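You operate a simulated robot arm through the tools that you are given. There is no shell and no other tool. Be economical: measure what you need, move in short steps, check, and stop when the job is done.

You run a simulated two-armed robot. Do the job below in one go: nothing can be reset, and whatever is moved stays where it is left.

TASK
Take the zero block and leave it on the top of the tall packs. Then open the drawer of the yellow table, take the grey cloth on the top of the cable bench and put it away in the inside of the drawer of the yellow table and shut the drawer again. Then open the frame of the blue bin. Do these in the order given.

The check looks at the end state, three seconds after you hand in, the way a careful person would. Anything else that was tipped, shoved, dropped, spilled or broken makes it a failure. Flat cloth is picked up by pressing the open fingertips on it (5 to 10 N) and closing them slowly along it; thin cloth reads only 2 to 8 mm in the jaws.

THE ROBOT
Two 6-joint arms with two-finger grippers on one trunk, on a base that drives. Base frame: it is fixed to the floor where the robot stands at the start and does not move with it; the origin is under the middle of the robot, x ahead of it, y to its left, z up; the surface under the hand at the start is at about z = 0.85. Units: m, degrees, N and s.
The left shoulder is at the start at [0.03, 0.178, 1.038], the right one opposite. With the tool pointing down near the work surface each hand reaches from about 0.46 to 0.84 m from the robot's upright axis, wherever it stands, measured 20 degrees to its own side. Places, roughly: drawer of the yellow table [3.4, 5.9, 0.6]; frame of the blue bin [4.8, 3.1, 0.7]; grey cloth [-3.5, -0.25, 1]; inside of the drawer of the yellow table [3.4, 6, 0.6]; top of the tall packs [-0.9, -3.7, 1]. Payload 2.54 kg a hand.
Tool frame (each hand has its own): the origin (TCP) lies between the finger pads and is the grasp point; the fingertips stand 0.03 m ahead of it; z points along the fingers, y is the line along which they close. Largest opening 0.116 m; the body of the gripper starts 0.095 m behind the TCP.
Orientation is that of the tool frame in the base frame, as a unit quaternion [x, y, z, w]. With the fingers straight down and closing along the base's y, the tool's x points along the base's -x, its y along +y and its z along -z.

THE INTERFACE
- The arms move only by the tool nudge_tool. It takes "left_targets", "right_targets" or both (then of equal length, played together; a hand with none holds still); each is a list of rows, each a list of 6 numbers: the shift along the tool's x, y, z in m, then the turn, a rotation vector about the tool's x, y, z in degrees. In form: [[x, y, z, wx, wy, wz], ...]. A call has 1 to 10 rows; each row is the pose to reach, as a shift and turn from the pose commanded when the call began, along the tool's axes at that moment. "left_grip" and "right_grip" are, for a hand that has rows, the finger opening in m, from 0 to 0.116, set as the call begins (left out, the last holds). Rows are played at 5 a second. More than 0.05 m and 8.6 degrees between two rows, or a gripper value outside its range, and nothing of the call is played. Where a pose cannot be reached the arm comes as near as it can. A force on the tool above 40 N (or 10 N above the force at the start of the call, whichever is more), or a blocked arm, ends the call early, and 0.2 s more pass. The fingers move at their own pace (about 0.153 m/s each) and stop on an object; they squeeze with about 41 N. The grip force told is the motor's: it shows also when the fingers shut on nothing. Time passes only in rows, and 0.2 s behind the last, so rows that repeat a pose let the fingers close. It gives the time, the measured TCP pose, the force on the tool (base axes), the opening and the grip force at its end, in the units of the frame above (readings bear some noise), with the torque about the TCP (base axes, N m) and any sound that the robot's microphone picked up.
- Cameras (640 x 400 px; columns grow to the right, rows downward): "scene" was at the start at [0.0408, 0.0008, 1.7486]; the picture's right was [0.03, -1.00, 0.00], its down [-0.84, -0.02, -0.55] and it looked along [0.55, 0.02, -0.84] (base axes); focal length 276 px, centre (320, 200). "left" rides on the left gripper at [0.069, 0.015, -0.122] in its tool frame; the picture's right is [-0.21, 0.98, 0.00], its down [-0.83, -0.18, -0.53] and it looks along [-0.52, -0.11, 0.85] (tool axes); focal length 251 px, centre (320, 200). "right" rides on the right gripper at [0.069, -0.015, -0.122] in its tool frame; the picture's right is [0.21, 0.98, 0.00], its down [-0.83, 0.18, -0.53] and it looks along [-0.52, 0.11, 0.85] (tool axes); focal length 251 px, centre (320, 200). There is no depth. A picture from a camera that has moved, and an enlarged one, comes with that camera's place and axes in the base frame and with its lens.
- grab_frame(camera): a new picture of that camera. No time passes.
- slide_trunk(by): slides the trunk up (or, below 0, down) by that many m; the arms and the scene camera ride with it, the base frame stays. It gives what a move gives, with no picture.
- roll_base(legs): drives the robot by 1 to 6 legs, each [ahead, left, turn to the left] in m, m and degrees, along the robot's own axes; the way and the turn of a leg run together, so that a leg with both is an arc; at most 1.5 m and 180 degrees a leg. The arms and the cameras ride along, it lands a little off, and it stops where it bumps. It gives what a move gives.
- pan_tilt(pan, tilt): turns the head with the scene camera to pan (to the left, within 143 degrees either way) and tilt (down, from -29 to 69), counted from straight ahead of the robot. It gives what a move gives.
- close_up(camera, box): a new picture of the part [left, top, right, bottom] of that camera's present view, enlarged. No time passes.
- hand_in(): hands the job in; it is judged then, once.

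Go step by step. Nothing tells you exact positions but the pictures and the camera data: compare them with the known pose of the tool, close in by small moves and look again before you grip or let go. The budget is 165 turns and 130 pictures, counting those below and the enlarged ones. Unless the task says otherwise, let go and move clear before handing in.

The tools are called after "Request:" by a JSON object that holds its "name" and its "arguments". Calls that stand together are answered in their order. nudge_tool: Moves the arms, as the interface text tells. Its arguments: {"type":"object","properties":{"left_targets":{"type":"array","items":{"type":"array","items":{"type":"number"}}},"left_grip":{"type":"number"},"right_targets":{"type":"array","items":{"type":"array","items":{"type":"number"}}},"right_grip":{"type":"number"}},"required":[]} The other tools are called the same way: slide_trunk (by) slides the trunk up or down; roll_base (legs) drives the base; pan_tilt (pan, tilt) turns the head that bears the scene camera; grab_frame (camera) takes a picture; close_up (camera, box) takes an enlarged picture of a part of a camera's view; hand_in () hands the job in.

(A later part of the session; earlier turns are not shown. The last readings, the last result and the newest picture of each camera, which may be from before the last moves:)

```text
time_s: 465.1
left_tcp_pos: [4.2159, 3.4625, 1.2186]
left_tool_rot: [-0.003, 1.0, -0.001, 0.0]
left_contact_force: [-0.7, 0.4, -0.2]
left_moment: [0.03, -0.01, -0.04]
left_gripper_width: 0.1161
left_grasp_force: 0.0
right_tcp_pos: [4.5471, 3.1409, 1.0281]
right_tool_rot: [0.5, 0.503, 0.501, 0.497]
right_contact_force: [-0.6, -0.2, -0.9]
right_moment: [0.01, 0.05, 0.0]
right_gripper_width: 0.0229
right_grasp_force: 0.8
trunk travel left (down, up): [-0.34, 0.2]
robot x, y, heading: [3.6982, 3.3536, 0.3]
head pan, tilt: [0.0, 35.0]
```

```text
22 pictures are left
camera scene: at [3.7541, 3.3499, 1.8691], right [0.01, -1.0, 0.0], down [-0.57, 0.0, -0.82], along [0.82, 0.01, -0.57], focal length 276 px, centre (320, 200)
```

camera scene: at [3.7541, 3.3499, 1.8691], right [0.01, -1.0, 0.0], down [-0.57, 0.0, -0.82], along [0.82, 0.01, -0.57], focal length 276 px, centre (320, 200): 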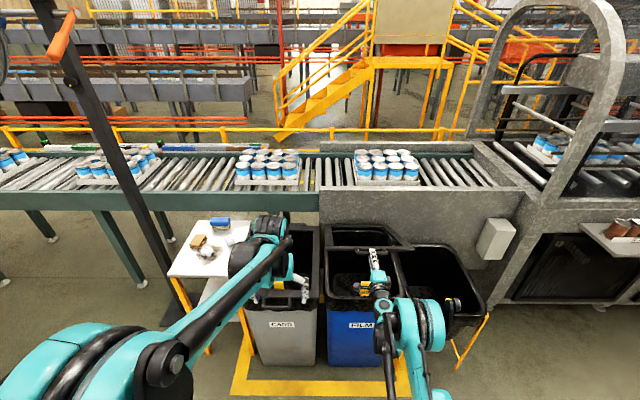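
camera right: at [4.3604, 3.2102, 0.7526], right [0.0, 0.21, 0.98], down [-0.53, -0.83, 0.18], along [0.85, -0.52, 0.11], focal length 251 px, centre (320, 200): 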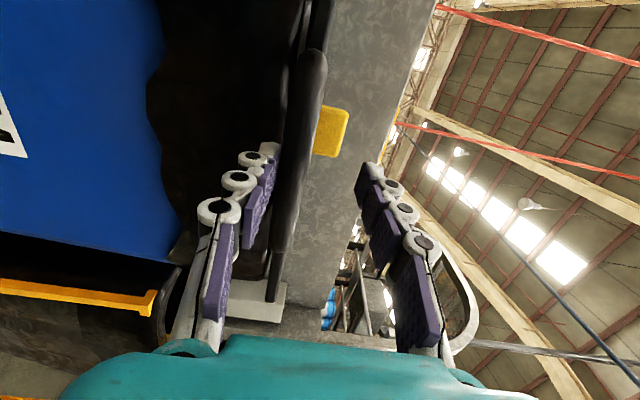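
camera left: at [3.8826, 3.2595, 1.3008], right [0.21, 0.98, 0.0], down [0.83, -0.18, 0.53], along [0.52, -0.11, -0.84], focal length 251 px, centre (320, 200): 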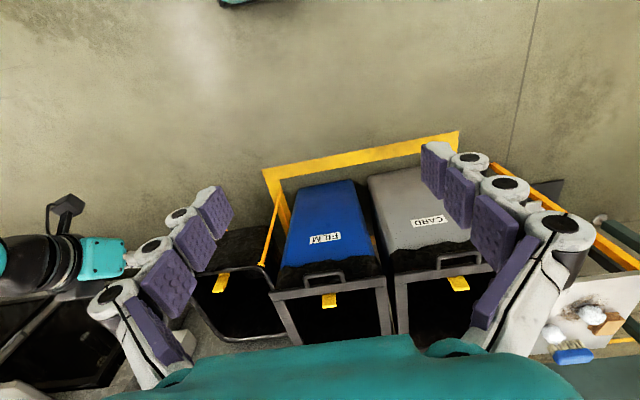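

Request:
{"name": "roll_base", "arguments": {"legs": [[0.045, 0, 0]]}}

Request:
{"name": "slide_trunk", "arguments": {"by": 0.07}}

Request:
{"name": "roll_base", "arguments": {"legs": [[0.05, 0, 0]]}}

Request:
{"name": "slide_trunk", "arguments": {"by": 0.06}}

Request:
{"name": "grab_frame", "arguments": {"camera": "right"}}

Request:
{"name": "grab_frame", "arguments": {"camera": "scene"}}

```text
time_s: 466.0
left_tcp_pos: [4.2623, 3.4631, 1.218]
left_tool_rot: [-0.003, 1.0, -0.001, 0.001]
left_contact_force: [0.1, 0.7, -0.4]
left_moment: [-0.01, 0.02, 0.01]
left_gripper_width: 0.1159
left_grasp_force: 0.0
right_tcp_pos: [4.5931, 3.1403, 1.0274]
right_tool_rot: [0.5, 0.504, 0.5, 0.496]
right_contact_force: [-3.7, 0.2, 0.2]
right_moment: [-0.04, 0.02, -0.08]
right_gripper_width: 0.0216
right_grasp_force: 0.1
trunk travel left (down, up): [-0.34, 0.2]
robot x, y, heading: [3.7429, 3.3535, 0.4]
head pan, tilt: [0.0, 35.0]
```

```text
time_s: 467.1
left_tcp_pos: [4.2619, 3.4634, 1.2895]
left_tool_rot: [-0.004, 1.0, 0.001, 0.001]
left_contact_force: [-0.6, 0.2, -0.2]
left_moment: [0.01, 0.04, 0.0]
left_gripper_width: 0.1162
left_grasp_force: 0.1
right_tcp_pos: [4.5919, 3.1411, 1.0979]
right_tool_rot: [0.5, 0.503, 0.5, 0.497]
right_contact_force: [1.1, 0.3, -2.9]
right_moment: [0.03, 0.04, -0.02]
right_gripper_width: 0.0238
right_grasp_force: 0.9
trunk travel left (down, up): [-0.41, 0.13]
robot x, y, heading: [3.7427, 3.3513, 0.3]
head pan, tilt: [0.0, 35.0]
```

```text
time_s: 468.1
left_tcp_pos: [4.3128, 3.4635, 1.2871]
left_tool_rot: [-0.003, 1.0, 0.0, 0.001]
left_contact_force: [-0.4, 0.3, -0.2]
left_moment: [-0.02, 0.03, -0.01]
left_gripper_width: 0.116
left_grasp_force: 0.1
right_tcp_pos: [4.6415, 3.1421, 1.0978]
right_tool_rot: [0.5, 0.503, 0.499, 0.497]
right_contact_force: [-0.5, 0.9, -1.9]
right_moment: [0.01, -0.04, 0.0]
right_gripper_width: 0.0239
right_grasp_force: 0.7
trunk travel left (down, up): [-0.41, 0.13]
robot x, y, heading: [3.7874, 3.3524, 0.4]
head pan, tilt: [0.0, 35.0]
```

```text
time_s: 469.1
left_tcp_pos: [4.312, 3.4634, 1.3474]
left_tool_rot: [-0.003, 1.0, 0.001, 0.001]
left_contact_force: [-0.3, -0.9, 0.2]
left_moment: [0.03, -0.01, -0.02]
left_gripper_width: 0.1161
left_grasp_force: 0.0
right_tcp_pos: [4.6422, 3.1413, 1.1585]
right_tool_rot: [0.501, 0.503, 0.5, 0.497]
right_contact_force: [7.2, -1.4, -6.4]
right_moment: [0.09, 0.21, 0.06]
right_gripper_width: 0.0246
right_grasp_force: 1.9
trunk travel left (down, up): [-0.47, 0.07]
robot x, y, heading: [3.7933, 3.3521, 0.2]
head pan, tilt: [0.0, 35.0]
```

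```text
21 pictures are left
camera right: at [4.5184, 3.2099, 1.1431], right [0.0, 0.21, 0.98], down [-0.53, -0.83, 0.18], along [0.85, -0.52, 0.11], focal length 251 px, centre (320, 200)
```

right: 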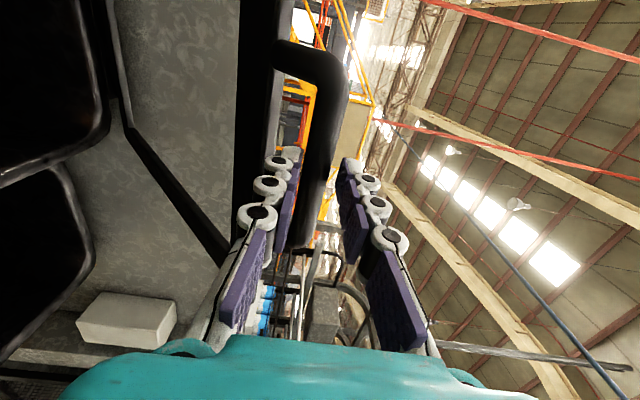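

```text
20 pictures are left
camera scene: at [3.8491, 3.3504, 1.9992], right [0.01, -1.0, 0.0], down [-0.57, 0.0, -0.82], along [0.82, 0.0, -0.57], focal length 276 px, centre (320, 200)
```

scene: 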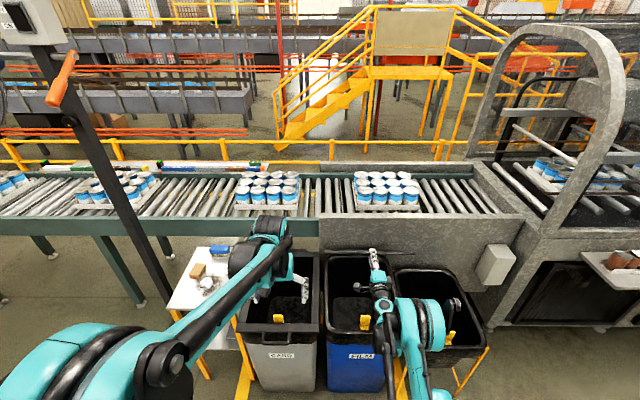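

Request:
{"name": "roll_base", "arguments": {"legs": [[0.06, 0, 0]]}}

Request:
{"name": "slide_trunk", "arguments": {"by": 0.05}}

Request:
{"name": "nudge_tool", "arguments": {"right_targets": [[0, 0.01, 0.01, 0, 0, 0], [0, 0.02, 0.02, 0, 0, 0], [0, 0.03, 0.035, 0, 0, 0], [0, 0.04, 0.05, 0, 0, 0]], "right_grip": 0.04}}

Request:
{"name": "grab_frame", "arguments": {"camera": "right"}}

```text
time_s: 470.0
left_tcp_pos: [4.3759, 3.4653, 1.3466]
left_tool_rot: [-0.004, 1.0, 0.001, 0.0]
left_contact_force: [0.0, 0.2, -0.1]
left_moment: [0.01, 0.03, 0.0]
left_gripper_width: 0.1162
left_grasp_force: 0.0
right_tcp_pos: [4.7055, 3.1423, 1.1551]
right_tool_rot: [0.501, 0.504, 0.5, 0.496]
right_contact_force: [8.3, -1.7, -10.4]
right_moment: [0.03, -0.59, 0.06]
right_gripper_width: 0.0296
right_grasp_force: 4.1
trunk travel left (down, up): [-0.47, 0.07]
robot x, y, heading: [3.8456, 3.355, 0.7]
head pan, tilt: [0.0, 35.0]
```

```text
time_s: 470.4
left_tcp_pos: [4.378, 3.4649, 1.3548]
left_tool_rot: [-0.004, 1.0, 0.001, -0.001]
left_contact_force: [-0.1, 0.0, -1.8]
left_moment: [-0.03, -0.04, 0.0]
left_gripper_width: 0.116
left_grasp_force: 0.1
right_tcp_pos: [4.7078, 3.1418, 1.161]
right_tool_rot: [0.501, 0.504, 0.5, 0.495]
right_contact_force: [23.7, -2.0, -22.8]
right_moment: [0.14, -1.6, 0.26]
right_gripper_width: 0.0359
right_grasp_force: 7.9
trunk travel left (down, up): [-0.479, 0.061]
robot x, y, heading: [3.8512, 3.3526, 0.4]
head pan, tilt: [0.0, 35.0]
stopped: the force on the tool passed its limit at 44 N (the readings are from after the stop); the commanded pose is now the measured one
```

```text
time_s: 471.4
left_tcp_pos: [4.3724, 3.4655, 1.3566]
left_tool_rot: [-0.004, 1.0, 0.001, 0.001]
left_contact_force: [0.7, 0.6, -0.9]
left_moment: [0.0, 0.0, -0.01]
left_gripper_width: 0.1161
left_grasp_force: 0.0
right_tcp_pos: [4.7546, 3.1422, 1.2065]
right_tool_rot: [0.5, 0.503, 0.5, 0.496]
right_contact_force: [0.6, -0.5, -1.4]
right_moment: [0.01, -0.01, 0.0]
right_gripper_width: 0.0413
right_grasp_force: 0.6
trunk travel left (down, up): [-0.479, 0.061]
robot x, y, heading: [3.852, 3.3528, 0.5]
head pan, tilt: [0.0, 35.0]
```

```text
19 pictures are left
camera right: at [4.6302, 3.212, 1.1913], right [0.0, 0.21, 0.98], down [-0.53, -0.83, 0.18], along [0.85, -0.52, 0.11], focal length 251 px, centre (320, 200)
```

right: 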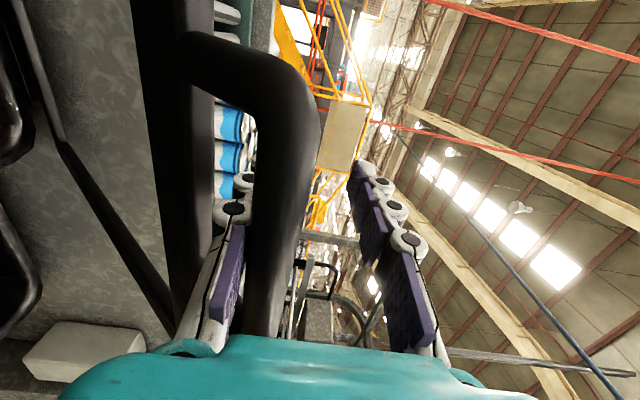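

The bar now sits nearer the palm, so the next move is mostly upward.

Request:
{"name": "nudge_tool", "arguments": {"right_targets": [[0, 0.01, 0.0, 0, 0, 0], [0, 0.02, 0.0, 0, 0, 0], [0, 0.03, 0.005, 0, 0, 0], [0, 0.04, 0.015, 0, 0, 0], [0, 0.05, 0.035, 0, 0, 0]]}}

Request:
{"name": "grab_frame", "arguments": {"camera": "right"}}

```text
time_s: 472.1
left_tcp_pos: [4.3809, 3.4637, 1.3534]
left_tool_rot: [-0.005, 1.0, 0.001, -0.002]
left_contact_force: [0.2, 0.4, 0.0]
left_moment: [-0.05, 0.01, -0.02]
left_gripper_width: 0.1158
left_grasp_force: 0.0
right_tcp_pos: [4.7623, 3.1435, 1.2208]
right_tool_rot: [0.501, 0.505, 0.5, 0.494]
right_contact_force: [23.7, -1.2, -29.8]
right_moment: [0.19, -2.29, -0.2]
right_gripper_width: 0.0555
right_grasp_force: 9.6
trunk travel left (down, up): [-0.479, 0.061]
robot x, y, heading: [3.8515, 3.351, 0.6]
head pan, tilt: [0.0, 35.0]
stopped in row 3 (right hand): the force on the tool passed its limit at 43 N (the readings are from after the stop); the commanded pose is now the measured one
```

```text
18 pictures are left
camera right: at [4.6386, 3.212, 1.2064], right [0.01, 0.21, 0.98], down [-0.53, -0.83, 0.19], along [0.85, -0.51, 0.1], focal length 251 px, centre (320, 200)
```

right: 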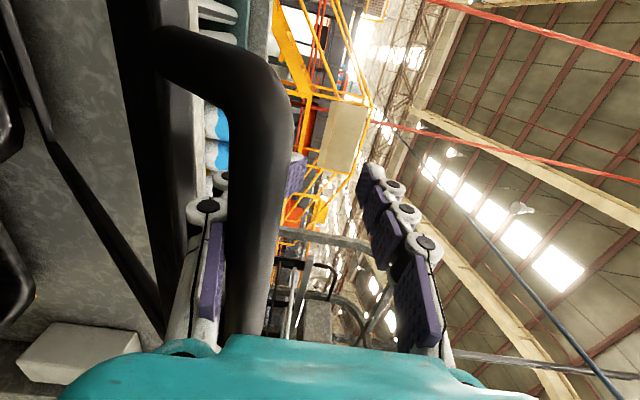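

The bar got wedged near the finger roots. I'll draw the hand back a few centimetres so the bar rides on the fingertips, then lift.

Request:
{"name": "nudge_tool", "arguments": {"right_targets": [[0, -0.006, -0.015, 0, 0, 0], [0, -0.01, -0.03, 0, 0, 0], [0, -0.01, -0.045, 0, 0, 0]], "right_grip": 0.045}}

Request:
{"name": "grab_frame", "arguments": {"camera": "right"}}

```text
time_s: 472.6
left_tcp_pos: [4.3829, 3.4631, 1.3541]
left_tool_rot: [-0.004, 1.0, 0.001, -0.003]
left_contact_force: [-0.9, -0.2, -0.4]
left_moment: [0.02, 0.01, -0.02]
left_gripper_width: 0.1161
left_grasp_force: 0.1
right_tcp_pos: [4.7487, 3.1433, 1.2132]
right_tool_rot: [0.502, 0.506, 0.499, 0.493]
right_contact_force: [31.4, -2.2, -36.1]
right_moment: [0.11, -2.97, 0.03]
right_gripper_width: 0.0632
right_grasp_force: 9.7
trunk travel left (down, up): [-0.479, 0.061]
robot x, y, heading: [3.8524, 3.3517, 0.4]
head pan, tilt: [0.0, 35.0]
stopped in row 2 (right hand): the force on the tool passed its limit at 55 N (the readings are from after the stop); the commanded pose is now the measured one
```

```text
17 pictures are left
camera right: at [4.6254, 3.2121, 1.1982], right [0.01, 0.21, 0.98], down [-0.52, -0.83, 0.19], along [0.85, -0.51, 0.1], focal length 251 px, centre (320, 200)
```

right: 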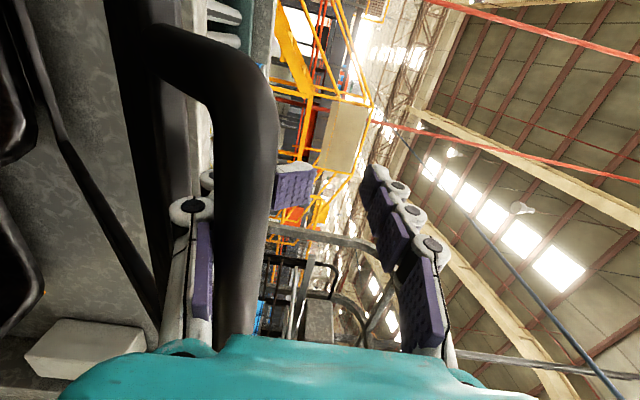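

The lower fingertip is hooked round the loop. I'll ease toward the hinge, open wide to unhook, then look.

Request:
{"name": "nudge_tool", "arguments": {"right_targets": [[0, -0.006, 0.008, 0, 0, 0], [0, -0.012, 0.014, 0, 0, 0], [0, -0.012, 0.014, 0, 0, 0]], "right_grip": 0.1}}

Request:
{"name": "grab_frame", "arguments": {"camera": "right"}}

Request:
{"name": "pan_tilt", "arguments": {"pan": -10, "tilt": 45}}

Request:
{"name": "grab_frame", "arguments": {"camera": "scene"}}

```text
time_s: 473.4
left_tcp_pos: [4.373, 3.4654, 1.3581]
left_tool_rot: [-0.005, 1.0, 0.001, 0.001]
left_contact_force: [-0.2, 0.2, 0.1]
left_moment: [0.03, 0.0, 0.03]
left_gripper_width: 0.1163
left_grasp_force: 0.1
right_tcp_pos: [4.7537, 3.1459, 1.2067]
right_tool_rot: [0.5, 0.503, 0.501, 0.496]
right_contact_force: [-1.3, 0.0, 0.1]
right_moment: [0.03, -0.11, -0.02]
right_gripper_width: 0.1012
right_grasp_force: 0.1
trunk travel left (down, up): [-0.479, 0.061]
robot x, y, heading: [3.8492, 3.3522, 0.6]
head pan, tilt: [0.0, 35.0]
```

```text
16 pictures are left
camera right: at [4.6306, 3.2144, 1.1921], right [0.0, 0.21, 0.98], down [-0.53, -0.83, 0.18], along [0.85, -0.51, 0.11], focal length 251 px, centre (320, 200)
```

right: 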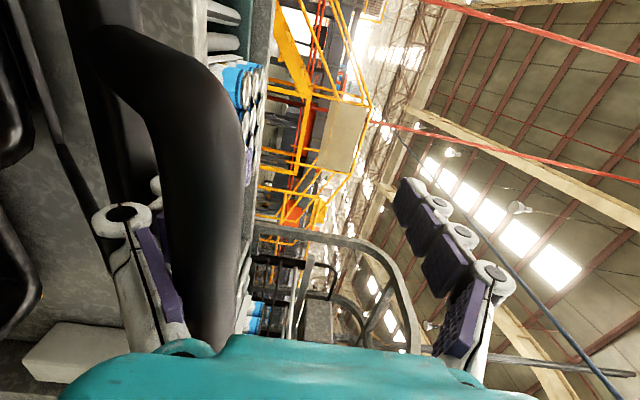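

```text
time_s: 474.1
left_tcp_pos: [4.3718, 3.4661, 1.3569]
left_tool_rot: [-0.005, 1.0, 0.001, 0.001]
left_contact_force: [0.0, -1.3, -0.1]
left_moment: [0.02, 0.0, 0.02]
left_gripper_width: 0.1161
left_grasp_force: 0.1
right_tcp_pos: [4.7531, 3.1455, 1.2069]
right_tool_rot: [0.499, 0.503, 0.501, 0.496]
right_contact_force: [-1.4, 0.6, 0.1]
right_moment: [0.04, 0.02, -0.07]
right_gripper_width: 0.101
right_grasp_force: 0.0
trunk travel left (down, up): [-0.479, 0.061]
robot x, y, heading: [3.8518, 3.3529, 0.3]
head pan, tilt: [-10.0, 45.0]
```

```text
15 pictures are left
camera scene: at [3.9022, 3.337, 1.9936], right [-0.16, -0.99, 0.0], down [-0.7, 0.12, -0.71], along [0.7, -0.12, -0.71], focal length 276 px, centre (320, 200)
```

scene: 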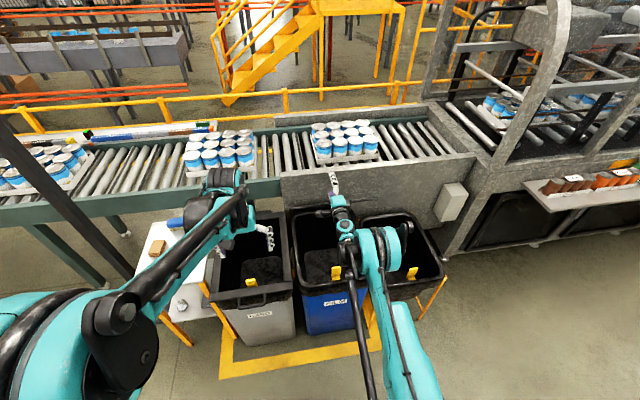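

The bar is free in the open fingers, near the palm. From here the arc is mostly forward, so I'll push the bar with the palm using the base, raising the hand a little as it goes.

Request:
{"name": "roll_base", "arguments": {"legs": [[0.06, 0, 0]]}}

Request:
{"name": "slide_trunk", "arguments": {"by": 0.025}}

Request:
{"name": "roll_base", "arguments": {"legs": [[0.05, 0, 0]]}}

Request:
{"name": "grab_frame", "arguments": {"camera": "right"}}

```text
time_s: 475.1
left_tcp_pos: [4.414, 3.4639, 1.3573]
left_tool_rot: [-0.003, 1.0, 0.001, 0.001]
left_contact_force: [-0.3, -0.3, -1.4]
left_moment: [-0.03, 0.05, 0.0]
left_gripper_width: 0.1163
left_grasp_force: 0.1
right_tcp_pos: [4.7939, 3.1426, 1.2097]
right_tool_rot: [0.5, 0.502, 0.5, 0.498]
right_contact_force: [-7.1, -2.5, 7.3]
right_moment: [-0.12, 0.67, 0.14]
right_gripper_width: 0.1096
right_grasp_force: 0.4
trunk travel left (down, up): [-0.479, 0.061]
robot x, y, heading: [3.8946, 3.3548, 0.3]
head pan, tilt: [-10.0, 45.0]
stopped in leg 1: the force on the tool passed its limit at 83 N (the readings are from after the stop); the commanded pose is now the measured one
```

```text
time_s: 475.8
left_tcp_pos: [4.4166, 3.4645, 1.3826]
left_tool_rot: [-0.003, 1.0, 0.0, 0.001]
left_contact_force: [0.2, 0.2, 0.0]
left_moment: [-0.01, 0.0, -0.02]
left_gripper_width: 0.116
left_grasp_force: 0.1
right_tcp_pos: [4.7965, 3.1449, 1.2325]
right_tool_rot: [0.501, 0.503, 0.501, 0.495]
right_contact_force: [-1.5, -0.2, 0.0]
right_moment: [0.07, 0.08, -0.07]
right_gripper_width: 0.1041
right_grasp_force: 0.3
trunk travel left (down, up): [-0.504, 0.036]
robot x, y, heading: [3.8939, 3.3542, 0.3]
head pan, tilt: [-10.0, 45.0]
```

```text
time_s: 476.7
left_tcp_pos: [4.4477, 3.4652, 1.3813]
left_tool_rot: [-0.003, 1.0, 0.0, 0.001]
left_contact_force: [0.7, 0.8, -0.6]
left_moment: [0.0, 0.03, -0.03]
left_gripper_width: 0.1157
left_grasp_force: 0.1
right_tcp_pos: [4.8279, 3.1444, 1.2333]
right_tool_rot: [0.501, 0.503, 0.5, 0.497]
right_contact_force: [-6.5, -0.8, 7.3]
right_moment: [-0.05, 0.7, 0.05]
right_gripper_width: 0.1075
right_grasp_force: 0.1
trunk travel left (down, up): [-0.504, 0.036]
robot x, y, heading: [3.9237, 3.3499, 0.6]
head pan, tilt: [-10.0, 45.0]
stopped in leg 1: the force on the tool passed its limit at 89 N (the readings are from after the stop); the commanded pose is now the measured one
```

```text
14 pictures are left
camera right: at [4.704, 3.2135, 1.2191], right [0.01, 0.21, 0.98], down [-0.53, -0.83, 0.18], along [0.85, -0.52, 0.11], focal length 251 px, centre (320, 200)
```

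right: 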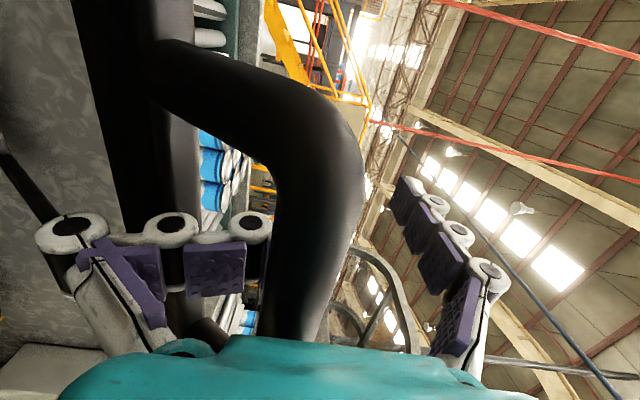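

The lower finger is pressing the frame's front rail. I'll ease back, pitch the hand up ~25° so the fingers are square to the frame (θ≈57°), and then push along the arc.

Request:
{"name": "nudge_tool", "arguments": {"right_targets": [[0, 0.0, -0.015, 0, 0, 0], [0, 0.005, -0.02, -6.5, 0, 0], [0, 0.01, -0.02, -13, 0, 0], [0, 0.015, -0.02, -19.5, 0, 0], [0, 0.02, -0.015, -26, 0, 0], [0, 0.03, 0.0, -26, 0, 0]], "right_grip": 0.08}}

Request:
{"name": "grab_frame", "arguments": {"camera": "right"}}

```text
time_s: 477.9
left_tcp_pos: [4.4532, 3.4653, 1.3808]
left_tool_rot: [-0.006, 1.0, 0.001, -0.001]
left_contact_force: [-0.3, -0.2, 0.6]
left_moment: [0.02, -0.06, 0.0]
left_gripper_width: 0.116
left_grasp_force: 0.1
right_tcp_pos: [4.7925, 3.1347, 1.2913]
right_tool_rot: [0.387, 0.404, 0.595, 0.577]
right_contact_force: [21.2, 8.1, -32.8]
right_moment: [0.8, -2.58, -0.65]
right_gripper_width: 0.101
right_grasp_force: 12.9
right hand out of reach, approached as far as the arm can: row 2, 3, 4, 5
trunk travel left (down, up): [-0.504, 0.036]
robot x, y, heading: [3.9295, 3.3496, 0.6]
head pan, tilt: [-10.0, 45.0]
stopped in row 5 (right hand): the force on the tool passed its limit at 60 N (the readings are from after the stop); the commanded pose is now the measured one
```

```text
13 pictures are left
camera right: at [4.6819, 3.2003, 1.231], right [-0.37, 0.21, 0.91], down [-0.53, -0.85, -0.02], along [0.76, -0.49, 0.42], focal length 251 px, centre (320, 200)
```

right: 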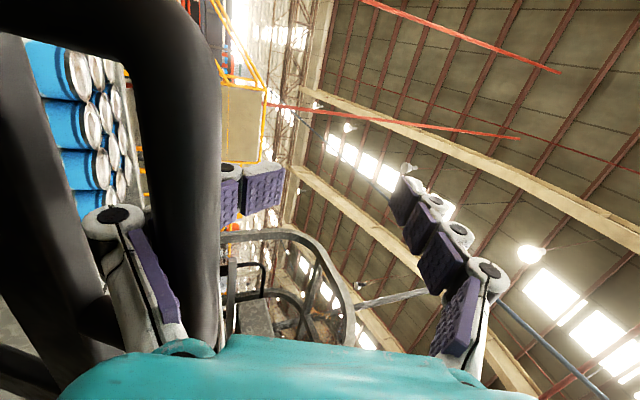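

Request:
{"name": "nudge_tool", "arguments": {"right_targets": [[0, -0.008, 0.005, 0, 0, 0], [0, -0.016, 0.01, 0, 0, 0], [0, -0.016, 0.02, 0, 0, 0]], "right_grip": 0.11}}

Request:
{"name": "roll_base", "arguments": {"legs": [[0.04, 0, 0]]}}

Request:
{"name": "grab_frame", "arguments": {"camera": "right"}}

```text
time_s: 478.7
left_tcp_pos: [4.4503, 3.4641, 1.3816]
left_tool_rot: [-0.003, 1.0, 0.001, 0.0]
left_contact_force: [-0.6, -0.2, 0.3]
left_moment: [0.0, 0.0, 0.01]
left_gripper_width: 0.1161
left_grasp_force: 0.1
right_tcp_pos: [4.8025, 3.1341, 1.306]
right_tool_rot: [0.385, 0.405, 0.595, 0.578]
right_contact_force: [6.4, -0.3, -10.2]
right_moment: [0.14, -0.79, -0.1]
right_gripper_width: 0.1165
right_grasp_force: 4.2
right hand out of reach, approached as far as the arm can: row 1, 2, 3
trunk travel left (down, up): [-0.504, 0.036]
robot x, y, heading: [3.9249, 3.3499, 0.3]
head pan, tilt: [-10.0, 45.0]
```

```text
time_s: 479.6
left_tcp_pos: [4.4825, 3.4662, 1.3833]
left_tool_rot: [-0.004, 1.0, 0.001, 0.002]
left_contact_force: [-0.5, 0.0, -0.1]
left_moment: [-0.03, -0.07, -0.02]
left_gripper_width: 0.1161
left_grasp_force: 0.0
right_tcp_pos: [4.8375, 3.1359, 1.3098]
right_tool_rot: [0.384, 0.403, 0.596, 0.578]
right_contact_force: [-1.5, -0.1, 0.6]
right_moment: [0.0, 0.06, 0.01]
right_gripper_width: 0.1113
right_grasp_force: 0.1
trunk travel left (down, up): [-0.504, 0.036]
robot x, y, heading: [3.9654, 3.3513, 0.3]
head pan, tilt: [-10.0, 45.0]
```

```text
12 pictures are left
camera right: at [4.727, 3.2004, 1.2483], right [-0.38, 0.21, 0.9], down [-0.53, -0.85, -0.03], along [0.76, -0.49, 0.43], focal length 251 px, centre (320, 200)
```

right: 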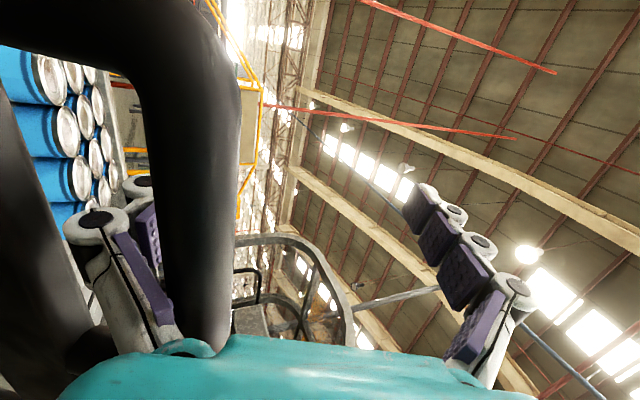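

Contact forces are nearly zero and the geometry is good. I'll keep pushing forward.

Request:
{"name": "roll_base", "arguments": {"legs": [[0.05, 0, 0]]}}

Request:
{"name": "slide_trunk", "arguments": {"by": 0.02}}

Request:
{"name": "roll_base", "arguments": {"legs": [[0.05, 0, 0]]}}

Request:
{"name": "grab_frame", "arguments": {"camera": "right"}}

```text
time_s: 480.5
left_tcp_pos: [4.5353, 3.4661, 1.3826]
left_tool_rot: [-0.005, 1.0, 0.001, 0.001]
left_contact_force: [0.3, -0.1, -1.3]
left_moment: [-0.04, 0.02, -0.03]
left_gripper_width: 0.116
left_grasp_force: 0.1
right_tcp_pos: [4.8891, 3.136, 1.3083]
right_tool_rot: [0.383, 0.403, 0.597, 0.578]
right_contact_force: [-3.5, -3.0, 7.5]
right_moment: [-0.06, 0.37, 0.32]
right_gripper_width: 0.1041
right_grasp_force: 0.0
trunk travel left (down, up): [-0.504, 0.036]
robot x, y, heading: [4.0133, 3.3553, 0.7]
head pan, tilt: [-10.0, 45.0]
```

```text
time_s: 481.1
left_tcp_pos: [4.5354, 3.4677, 1.4027]
left_tool_rot: [-0.004, 1.0, 0.001, 0.001]
left_contact_force: [-0.6, -0.1, -0.7]
left_moment: [0.01, 0.0, -0.01]
left_gripper_width: 0.1159
left_grasp_force: 0.0
right_tcp_pos: [4.8889, 3.1367, 1.3281]
right_tool_rot: [0.383, 0.403, 0.596, 0.579]
right_contact_force: [-0.9, -0.4, -0.3]
right_moment: [0.04, -0.05, 0.0]
right_gripper_width: 0.1103
right_grasp_force: 0.4
trunk travel left (down, up): [-0.524, 0.016]
robot x, y, heading: [4.0124, 3.3541, 0.4]
head pan, tilt: [-10.0, 45.0]
```

```text
time_s: 482.1
left_tcp_pos: [4.5839, 3.4677, 1.4029]
left_tool_rot: [-0.004, 1.0, 0.001, 0.001]
left_contact_force: [0.2, 0.0, 0.1]
left_moment: [0.01, 0.05, 0.01]
left_gripper_width: 0.1161
left_grasp_force: 0.0
right_tcp_pos: [4.9362, 3.1371, 1.3298]
right_tool_rot: [0.383, 0.403, 0.597, 0.578]
right_contact_force: [0.0, -0.5, 5.5]
right_moment: [-0.03, 0.36, 0.04]
right_gripper_width: 0.1089
right_grasp_force: 0.1
trunk travel left (down, up): [-0.524, 0.016]
robot x, y, heading: [4.0618, 3.3527, 0.7]
head pan, tilt: [-10.0, 45.0]
```

```text
11 pictures are left
camera right: at [4.8275, 3.2017, 1.2678], right [-0.38, 0.21, 0.9], down [-0.53, -0.85, -0.03], along [0.76, -0.49, 0.43], focal length 251 px, centre (320, 200)
```

right: 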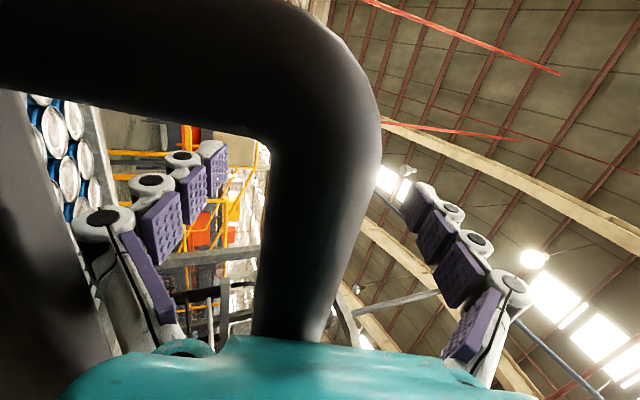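

Request:
{"name": "slide_trunk", "arguments": {"by": 0.015}}

Request:
{"name": "roll_base", "arguments": {"legs": [[0.05, 0, 0]]}}

Request:
{"name": "roll_base", "arguments": {"legs": [[0.05, 0, 0]]}}

Request:
{"name": "grab_frame", "arguments": {"camera": "right"}}

```text
time_s: 482.7
left_tcp_pos: [4.584, 3.4672, 1.4169]
left_tool_rot: [-0.004, 1.0, 0.001, 0.001]
left_contact_force: [1.0, 0.4, 0.0]
left_moment: [0.02, 0.01, -0.01]
left_gripper_width: 0.1159
left_grasp_force: 0.0
right_tcp_pos: [4.9381, 3.1364, 1.3437]
right_tool_rot: [0.383, 0.403, 0.597, 0.579]
right_contact_force: [0.3, 0.7, -0.5]
right_moment: [0.01, 0.0, 0.01]
right_gripper_width: 0.1098
right_grasp_force: 0.0
trunk travel left (down, up): [-0.539, 0.001]
robot x, y, heading: [4.0639, 3.3547, 0.7]
head pan, tilt: [-10.0, 45.0]
```

```text
time_s: 483.6
left_tcp_pos: [4.6332, 3.4667, 1.4178]
left_tool_rot: [-0.004, 1.0, 0.001, 0.002]
left_contact_force: [0.2, -0.1, 0.1]
left_moment: [0.01, -0.05, 0.03]
left_gripper_width: 0.1162
left_grasp_force: 0.1
right_tcp_pos: [4.986, 3.137, 1.3445]
right_tool_rot: [0.384, 0.403, 0.596, 0.579]
right_contact_force: [-3.2, -0.8, 2.0]
right_moment: [-0.08, 0.29, -0.04]
right_gripper_width: 0.1101
right_grasp_force: 0.1
trunk travel left (down, up): [-0.539, 0.001]
robot x, y, heading: [4.1136, 3.3535, 0.6]
head pan, tilt: [-10.0, 45.0]
```

```text
time_s: 484.6
left_tcp_pos: [4.6806, 3.4678, 1.4187]
left_tool_rot: [-0.004, 1.0, 0.001, 0.002]
left_contact_force: [-0.2, -0.2, 0.9]
left_moment: [-0.01, 0.0, 0.0]
left_gripper_width: 0.1162
left_grasp_force: 0.1
right_tcp_pos: [5.0331, 3.1371, 1.3501]
right_tool_rot: [0.38, 0.4, 0.6, 0.58]
right_contact_force: [-1.1, -1.6, 6.5]
right_moment: [-0.1, -0.28, -0.11]
right_gripper_width: 0.1041
right_grasp_force: 0.2
trunk travel left (down, up): [-0.539, 0.001]
robot x, y, heading: [4.156, 3.3509, 0.4]
head pan, tilt: [-10.0, 45.0]
stopped in leg 1: the force on the tool passed its limit at 54 N (the readings are from after the stop); the commanded pose is now the measured one
```

```text
10 pictures are left
camera right: at [4.9237, 3.2021, 1.286], right [-0.39, 0.21, 0.9], down [-0.53, -0.85, -0.03], along [0.75, -0.49, 0.44], focal length 251 px, centre (320, 200)
```

right: 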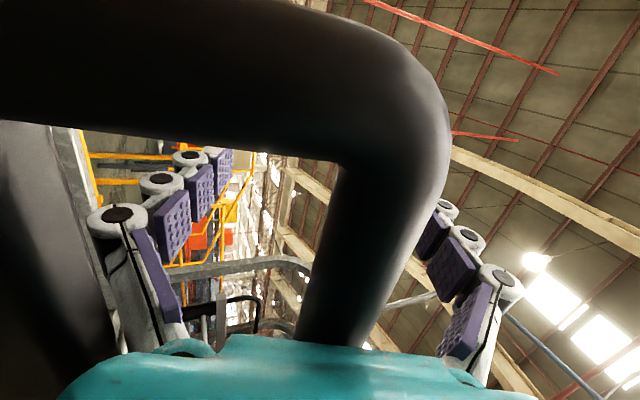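

Request:
{"name": "pan_tilt", "arguments": {"pan": -15, "tilt": 38}}

Request:
{"name": "grab_frame", "arguments": {"camera": "scene"}}

```text
time_s: 485.3
left_tcp_pos: [4.6796, 3.466, 1.4184]
left_tool_rot: [-0.004, 1.0, 0.0, 0.001]
left_contact_force: [0.5, -0.3, 0.0]
left_moment: [-0.05, -0.03, -0.03]
left_gripper_width: 0.1162
left_grasp_force: 0.2
right_tcp_pos: [5.0337, 3.1371, 1.3496]
right_tool_rot: [0.38, 0.4, 0.6, 0.58]
right_contact_force: [-2.0, -2.4, 9.1]
right_moment: [-0.05, 0.26, 0.05]
right_gripper_width: 0.1043
right_grasp_force: 0.0
trunk travel left (down, up): [-0.539, 0.001]
robot x, y, heading: [4.1627, 3.3528, 0.5]
head pan, tilt: [-15.0, 38.0]
```

```text
9 pictures are left
camera scene: at [4.2117, 3.3309, 2.0639], right [-0.25, -0.97, 0.0], down [-0.6, 0.15, -0.79], along [0.76, -0.2, -0.62], focal length 276 px, centre (320, 200)
```

scene: 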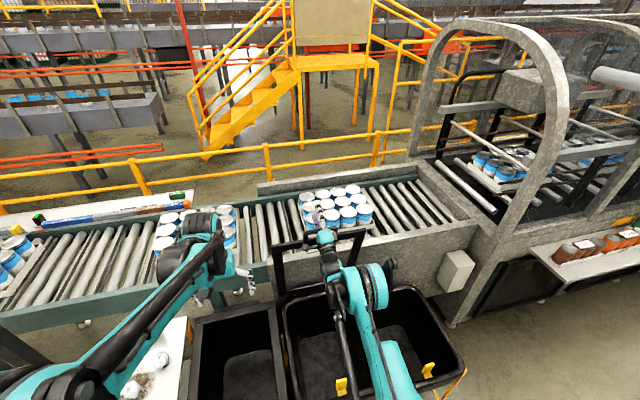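

The frame is about 76° up. I'll level the hand somewhat so it stays square to the frame, and push on past vertical.

Request:
{"name": "nudge_tool", "arguments": {"right_targets": [[0, 0.008, -0.004, 0, 0, 0], [0, 0.015, -0.003, 6, 0, 0], [0, 0.022, -0.001, 12, 0, 0]]}}

Request:
{"name": "roll_base", "arguments": {"legs": [[0.05, 0, 0]]}}

Request:
{"name": "nudge_tool", "arguments": {"right_targets": [[0, 0, 0.015, 0, 0, 0], [0, 0, 0.03, 0, 0, 0], [0, 0, 0.045, 0, 0, 0]]}}

Request:
{"name": "grab_frame", "arguments": {"camera": "scene"}}

```text
time_s: 486.1
left_tcp_pos: [4.6844, 3.4669, 1.4157]
left_tool_rot: [-0.005, 1.0, 0.001, 0.0]
left_contact_force: [0.4, 0.5, -0.8]
left_moment: [0.01, 0.04, 0.01]
left_gripper_width: 0.116
left_grasp_force: 0.1
right_tcp_pos: [5.0276, 3.1372, 1.367]
right_tool_rot: [0.439, 0.462, 0.554, 0.535]
right_contact_force: [-0.3, 1.0, -1.5]
right_moment: [0.01, -0.13, -0.03]
right_gripper_width: 0.111
right_grasp_force: 0.8
trunk travel left (down, up): [-0.539, 0.001]
robot x, y, heading: [4.1604, 3.356, 0.4]
head pan, tilt: [-15.0, 38.0]
```

```text
time_s: 487.1
left_tcp_pos: [4.7233, 3.4672, 1.4202]
left_tool_rot: [-0.004, 1.0, 0.001, 0.003]
left_contact_force: [0.2, 0.0, 0.0]
left_moment: [0.01, -0.12, 0.02]
left_gripper_width: 0.116
left_grasp_force: 0.0
right_tcp_pos: [5.0683, 3.1382, 1.3718]
right_tool_rot: [0.437, 0.46, 0.556, 0.537]
right_contact_force: [-1.5, -0.7, -1.1]
right_moment: [0.04, 0.07, -0.03]
right_gripper_width: 0.1099
right_grasp_force: 0.2
trunk travel left (down, up): [-0.539, 0.001]
robot x, y, heading: [4.2063, 3.3573, 0.4]
head pan, tilt: [-15.0, 38.0]
```

```text
time_s: 487.9
left_tcp_pos: [4.7316, 3.4686, 1.4161]
left_tool_rot: [-0.005, 1.0, 0.001, 0.001]
left_contact_force: [-0.5, 0.3, 0.2]
left_moment: [-0.04, 0.03, 0.03]
left_gripper_width: 0.1159
left_grasp_force: 0.0
right_tcp_pos: [5.1193, 3.1407, 1.3757]
right_tool_rot: [0.439, 0.462, 0.554, 0.536]
right_contact_force: [0.8, 0.3, -4.5]
right_moment: [0.09, -0.41, 0.05]
right_gripper_width: 0.1101
right_grasp_force: 0.7
trunk travel left (down, up): [-0.539, 0.001]
robot x, y, heading: [4.2094, 3.3554, 0.5]
head pan, tilt: [-15.0, 38.0]
```

```text
8 pictures are left
camera scene: at [4.2652, 3.3319, 2.0638], right [-0.25, -0.97, 0.0], down [-0.6, 0.15, -0.79], along [0.76, -0.2, -0.62], focal length 276 px, centre (320, 200)
```

scene: 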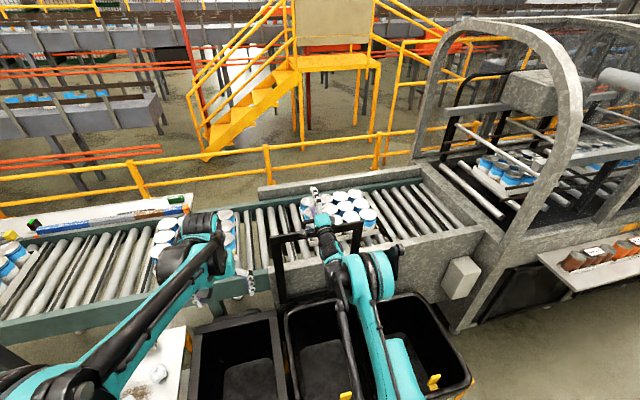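

Request:
{"name": "nudge_tool", "arguments": {"right_targets": [[0, -0.003, 0.015, 2, 0, 0], [0, -0.006, 0.03, 4, 0, 0], [0, -0.01, 0.05, 6, 0, 0], [0, -0.014, 0.07, 6, 0, 0]]}}

Request:
{"name": "close_up", "arguments": {"camera": "scene", "box": [220, 160, 440, 320]}}

```text
time_s: 488.7
left_tcp_pos: [4.7285, 3.4674, 1.4174]
left_tool_rot: [-0.005, 1.0, 0.001, 0.002]
left_contact_force: [0.0, 0.0, -0.5]
left_moment: [-0.03, 0.0, 0.01]
left_gripper_width: 0.1158
left_grasp_force: 0.0
right_tcp_pos: [5.1644, 3.1419, 1.3748]
right_tool_rot: [0.466, 0.488, 0.53, 0.513]
right_contact_force: [-16.6, 1.2, -6.8]
right_moment: [0.17, 0.37, -0.37]
right_gripper_width: 0.116
right_grasp_force: 4.0
trunk travel left (down, up): [-0.539, 0.001]
robot x, y, heading: [4.2109, 3.3544, 0.4]
head pan, tilt: [-15.0, 38.0]
stopped in row 4 (right hand): the force on the tool passed its limit at 66 N (the readings are from after the stop); the commanded pose is now the measured one
```

```text
2.50 times, centred on (330, 240) of scene
camera zoom: at [4.2598, 3.3316, 2.0639], right [-0.25, -0.97, 0.0], down [-0.6, 0.15, -0.79], along [0.76, -0.2, -0.61], focal length 690 px, centre (295, 100)
```

zoom: 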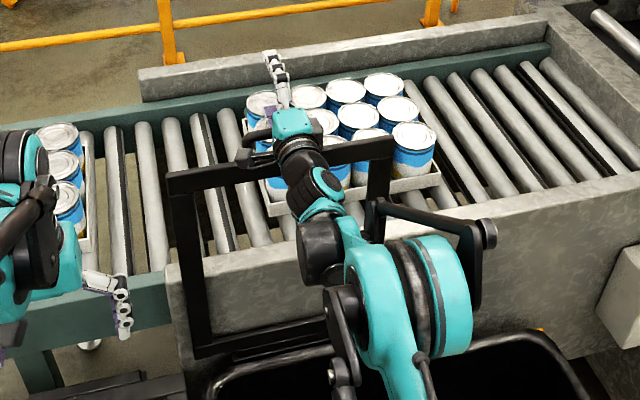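

It meets a firm stop at about vertical. I'll draw the open hand straight back slowly and see if the frame stays.

Request:
{"name": "nudge_tool", "arguments": {"right_targets": [[0, 0, -0.015, 0, 0, 0], [0, 0, -0.03, 0, 0, 0], [0, 0, -0.045, 0, 0, 0]], "right_grip": 0.09}}

Request:
{"name": "grab_frame", "arguments": {"camera": "right"}}

```text
time_s: 489.5
left_tcp_pos: [4.7296, 3.4678, 1.4168]
left_tool_rot: [-0.004, 1.0, 0.001, 0.001]
left_contact_force: [0.1, 0.0, 0.6]
left_moment: [0.0, 0.02, -0.01]
left_gripper_width: 0.1161
left_grasp_force: 0.1
right_tcp_pos: [5.1224, 3.1394, 1.3704]
right_tool_rot: [0.466, 0.489, 0.529, 0.513]
right_contact_force: [0.1, 0.3, 0.5]
right_moment: [0.01, -0.02, 0.01]
right_gripper_width: 0.0899
right_grasp_force: 0.0
trunk travel left (down, up): [-0.539, 0.001]
robot x, y, heading: [4.2084, 3.3566, 0.6]
head pan, tilt: [-15.0, 38.0]
```

```text
6 pictures are left
camera right: at [4.9997, 3.2047, 1.343], right [-0.09, 0.22, 0.97], down [-0.52, -0.84, 0.14], along [0.85, -0.49, 0.19], focal length 251 px, centre (320, 200)
```

right: 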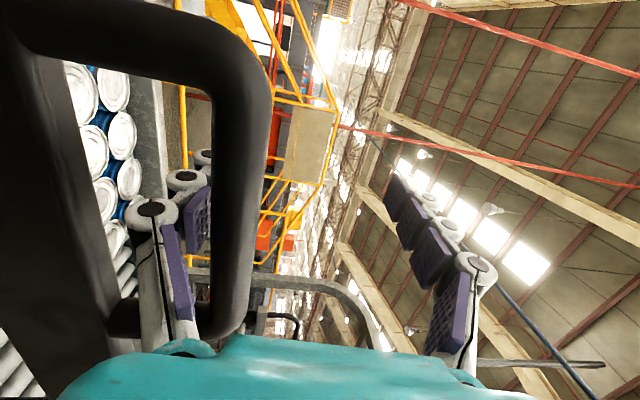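

The frame stays up with no contact force. I'll back the base straight out so the fingers leave the loop.

Request:
{"name": "roll_base", "arguments": {"legs": [[-0.06, 0, 0]]}}

Request:
{"name": "roll_base", "arguments": {"legs": [[-0.14, 0, 0]]}}

Request:
{"name": "grab_frame", "arguments": {"camera": "scene"}}

```text
time_s: 490.5
left_tcp_pos: [4.6719, 3.4667, 1.4166]
left_tool_rot: [-0.004, 1.0, 0.001, 0.001]
left_contact_force: [-0.6, 0.3, -0.1]
left_moment: [0.01, -0.02, 0.02]
left_gripper_width: 0.1159
left_grasp_force: 0.1
right_tcp_pos: [5.0653, 3.1376, 1.3688]
right_tool_rot: [0.467, 0.488, 0.529, 0.513]
right_contact_force: [0.7, 3.0, -10.5]
right_moment: [0.17, -0.08, 0.17]
right_gripper_width: 0.0933
right_grasp_force: 3.1
trunk travel left (down, up): [-0.539, 0.001]
robot x, y, heading: [4.1489, 3.3521, 0.3]
head pan, tilt: [-15.0, 38.0]
```

```text
time_s: 491.6
left_tcp_pos: [4.5728, 3.4659, 1.4166]
left_tool_rot: [-0.004, 1.0, 0.001, 0.001]
left_contact_force: [-0.5, -0.2, 0.6]
left_moment: [0.0, -0.07, -0.01]
left_gripper_width: 0.116
left_grasp_force: 0.1
right_tcp_pos: [4.9664, 3.1388, 1.365]
right_tool_rot: [0.468, 0.489, 0.527, 0.513]
right_contact_force: [5.8, 3.2, -30.7]
right_moment: [0.42, -0.03, -0.39]
right_gripper_width: 0.1096
right_grasp_force: 14.9
trunk travel left (down, up): [-0.539, 0.001]
robot x, y, heading: [4.0507, 3.352, 0.8]
head pan, tilt: [-15.0, 38.0]
stopped in leg 1: the force on the tool passed its limit at 44 N (the readings are from after the stop); the commanded pose is now the measured one
```

```text
5 pictures are left
camera scene: at [4.1071, 3.3296, 2.0636], right [-0.25, -0.97, 0.0], down [-0.6, 0.15, -0.79], along [0.76, -0.2, -0.62], focal length 276 px, centre (320, 200)
```

scene: 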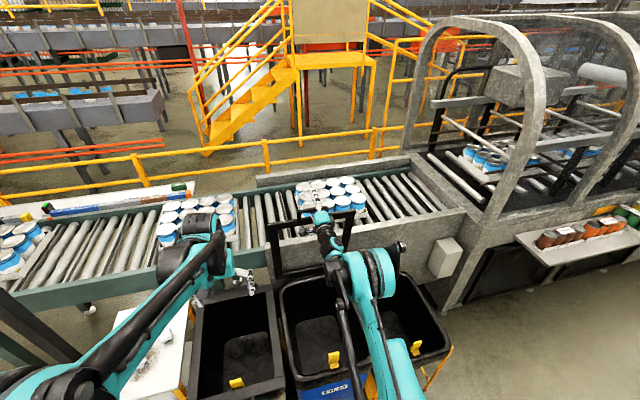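

The lower finger is catching the bar from below, so I'll lower the hand to centre the bar in the opening.

Request:
{"name": "nudge_tool", "arguments": {"right_targets": [[0, -0.01, 0, 0, 0, 0], [0, -0.02, 0, 0, 0, 0], [0, -0.03, 0.0, 0, 0, 0]], "right_grip": 0.116}}

Request:
{"name": "grab_frame", "arguments": {"camera": "right"}}

```text
time_s: 492.4
left_tcp_pos: [4.5737, 3.4664, 1.4179]
left_tool_rot: [-0.004, 1.0, 0.001, 0.002]
left_contact_force: [0.6, 0.2, 0.5]
left_moment: [0.0, 0.02, 0.01]
left_gripper_width: 0.116
left_grasp_force: 0.1
right_tcp_pos: [4.9696, 3.1392, 1.3388]
right_tool_rot: [0.468, 0.489, 0.528, 0.513]
right_contact_force: [-0.6, 0.0, 0.3]
right_moment: [0.03, -0.02, -0.01]
right_gripper_width: 0.1157
right_grasp_force: 0.1
trunk travel left (down, up): [-0.539, 0.001]
robot x, y, heading: [4.0499, 3.3529, 0.6]
head pan, tilt: [-15.0, 38.0]
```

```text
4 pictures are left
camera right: at [4.846, 3.2041, 1.3117], right [-0.09, 0.22, 0.97], down [-0.52, -0.84, 0.14], along [0.85, -0.49, 0.19], focal length 251 px, centre (320, 200)
```

right: 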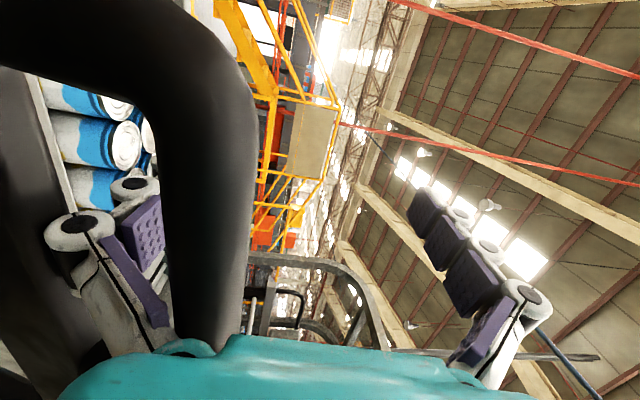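

The frame seems to hold by itself where it's left (no force). I'll push it back to the stop with the bar centred between the fingers this time, then retreat along the finger direction.

Request:
{"name": "roll_base", "arguments": {"legs": [[0.08, 0, 0]]}}

Request:
{"name": "roll_base", "arguments": {"legs": [[0.07, 0, 0]]}}

Request:
{"name": "nudge_tool", "arguments": {"right_targets": [[0, 0.0, 0.015, 0, 0, 0], [0, 0.0, 0.03, 0, 0, 0], [0, 0.0, 0.045, 0, 0, 0]]}}

Request:
{"name": "grab_frame", "arguments": {"camera": "right"}}

```text
time_s: 493.5
left_tcp_pos: [4.628, 3.4686, 1.4173]
left_tool_rot: [-0.004, 1.0, 0.0, 0.001]
left_contact_force: [0.6, -0.4, -0.2]
left_moment: [-0.03, 0.1, 0.0]
left_gripper_width: 0.116
left_grasp_force: 0.1
right_tcp_pos: [5.0252, 3.1394, 1.3428]
right_tool_rot: [0.466, 0.488, 0.529, 0.514]
right_contact_force: [-6.6, -4.3, 34.1]
right_moment: [-0.36, 2.13, 0.16]
right_gripper_width: 0.0971
right_grasp_force: 0.0
trunk travel left (down, up): [-0.539, 0.001]
robot x, y, heading: [4.1056, 3.354, 0.3]
head pan, tilt: [-15.0, 38.0]
stopped in leg 1: the force on the tool passed its limit at 44 N (the readings are from after the stop); the commanded pose is now the measured one
```

```text
time_s: 494.4
left_tcp_pos: [4.6721, 3.4679, 1.4173]
left_tool_rot: [-0.004, 1.0, 0.001, 0.002]
left_contact_force: [0.9, -0.9, 0.6]
left_moment: [-0.01, 0.12, -0.02]
left_gripper_width: 0.1159
left_grasp_force: 0.2
right_tcp_pos: [5.0682, 3.1391, 1.3463]
right_tool_rot: [0.464, 0.489, 0.53, 0.514]
right_contact_force: [-5.2, -6.3, 47.5]
right_moment: [-0.54, 2.54, 0.29]
right_gripper_width: 0.0879
right_grasp_force: 0.1
trunk travel left (down, up): [-0.539, 0.001]
robot x, y, heading: [4.1552, 3.3547, 0.7]
head pan, tilt: [-15.0, 38.0]
stopped in leg 1: the force on the tool passed its limit at 49 N (the readings are from after the stop); the commanded pose is now the measured one
```

```text
time_s: 495.2
left_tcp_pos: [4.667, 3.466, 1.4191]
left_tool_rot: [-0.005, 1.0, 0.001, 0.003]
left_contact_force: [0.1, -0.2, 0.8]
left_moment: [0.01, 0.0, 0.01]
left_gripper_width: 0.1159
left_grasp_force: 0.1
right_tcp_pos: [5.111, 3.1396, 1.3489]
right_tool_rot: [0.466, 0.487, 0.53, 0.514]
right_contact_force: [-1.6, -14.1, 39.4]
right_moment: [-1.02, 2.02, 0.66]
right_gripper_width: 0.0882
right_grasp_force: 0.1
trunk travel left (down, up): [-0.539, 0.001]
robot x, y, heading: [4.1537, 3.3538, 0.7]
head pan, tilt: [-15.0, 38.0]
```

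```text
3 pictures are left
camera right: at [4.9874, 3.2045, 1.3218], right [-0.1, 0.22, 0.97], down [-0.52, -0.84, 0.14], along [0.85, -0.49, 0.2], focal length 251 px, centre (320, 200)
```

right: 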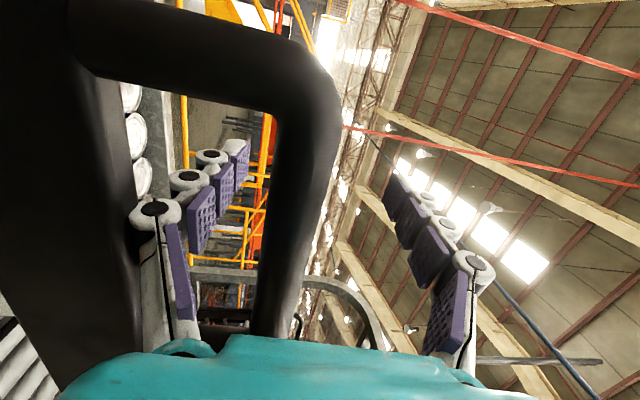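

The bar is centred now. I'll narrow the opening slightly to clear the rail, and then back out.

Request:
{"name": "nudge_tool", "arguments": {"right_targets": [[0, 0, 0, 0, 0, 0], [0, 0.0, -0.01, 0, 0, 0], [0, 0.0, -0.02, 0, 0, 0]], "right_grip": 0.075}}

Request:
{"name": "roll_base", "arguments": {"legs": [[-0.05, 0, 0]]}}

```text
time_s: 496.0
left_tcp_pos: [4.6752, 3.4689, 1.4164]
left_tool_rot: [-0.004, 1.0, 0.001, 0.001]
left_contact_force: [-0.2, -1.3, -0.4]
left_moment: [0.0, 0.05, -0.04]
left_gripper_width: 0.116
left_grasp_force: 0.1
right_tcp_pos: [5.0969, 3.1412, 1.344]
right_tool_rot: [0.466, 0.49, 0.529, 0.513]
right_contact_force: [0.1, 0.9, -0.1]
right_moment: [0.03, 0.01, -0.01]
right_gripper_width: 0.0752
right_grasp_force: 0.0
trunk travel left (down, up): [-0.539, 0.001]
robot x, y, heading: [4.1547, 3.3543, 0.4]
head pan, tilt: [-15.0, 38.0]
```

```text
time_s: 497.0
left_tcp_pos: [4.6307, 3.4668, 1.4143]
left_tool_rot: [-0.003, 1.0, 0.001, -0.001]
left_contact_force: [1.3, 0.0, 0.4]
left_moment: [0.02, 0.06, 0.03]
left_gripper_width: 0.1159
left_grasp_force: 0.0
right_tcp_pos: [5.0535, 3.1397, 1.34]
right_tool_rot: [0.467, 0.49, 0.528, 0.512]
right_contact_force: [0.8, -0.4, -0.4]
right_moment: [-0.02, -0.02, -0.02]
right_gripper_width: 0.0748
right_grasp_force: 0.0
trunk travel left (down, up): [-0.539, 0.001]
robot x, y, heading: [4.1031, 3.3528, 0.3]
head pan, tilt: [-15.0, 38.0]
```

No contact force. I'll keep backing out in small steps.

Request:
{"name": "roll_base", "arguments": {"legs": [[-0.04, 0, 0]]}}

Request:
{"name": "roll_base", "arguments": {"legs": [[-0.04, 0, 0]]}}

```text
time_s: 497.8
left_tcp_pos: [4.5932, 3.4664, 1.4155]
left_tool_rot: [-0.003, 1.0, 0.0, -0.001]
left_contact_force: [0.4, 0.0, 0.0]
left_moment: [0.02, 0.09, -0.02]
left_gripper_width: 0.1157
left_grasp_force: 0.1
right_tcp_pos: [5.0139, 3.1382, 1.3394]
right_tool_rot: [0.467, 0.49, 0.528, 0.513]
right_contact_force: [4.7, 1.4, -13.4]
right_moment: [0.12, -1.26, -0.11]
right_gripper_width: 0.0759
right_grasp_force: 0.9
trunk travel left (down, up): [-0.539, 0.001]
robot x, y, heading: [4.0647, 3.3548, 0.3]
head pan, tilt: [-15.0, 38.0]
```

```text
time_s: 498.7
left_tcp_pos: [4.5502, 3.465, 1.4162]
left_tool_rot: [-0.004, 1.0, 0.001, 0.0]
left_contact_force: [0.1, 0.1, 0.0]
left_moment: [-0.02, 0.0, -0.04]
left_gripper_width: 0.1159
left_grasp_force: 0.0
right_tcp_pos: [4.972, 3.1394, 1.3415]
right_tool_rot: [0.468, 0.489, 0.527, 0.514]
right_contact_force: [6.8, 3.4, -16.4]
right_moment: [0.47, -1.3, 0.11]
right_gripper_width: 0.0783
right_grasp_force: 2.0
trunk travel left (down, up): [-0.539, 0.001]
robot x, y, heading: [4.0274, 3.3519, 0.3]
head pan, tilt: [-15.0, 38.0]
```

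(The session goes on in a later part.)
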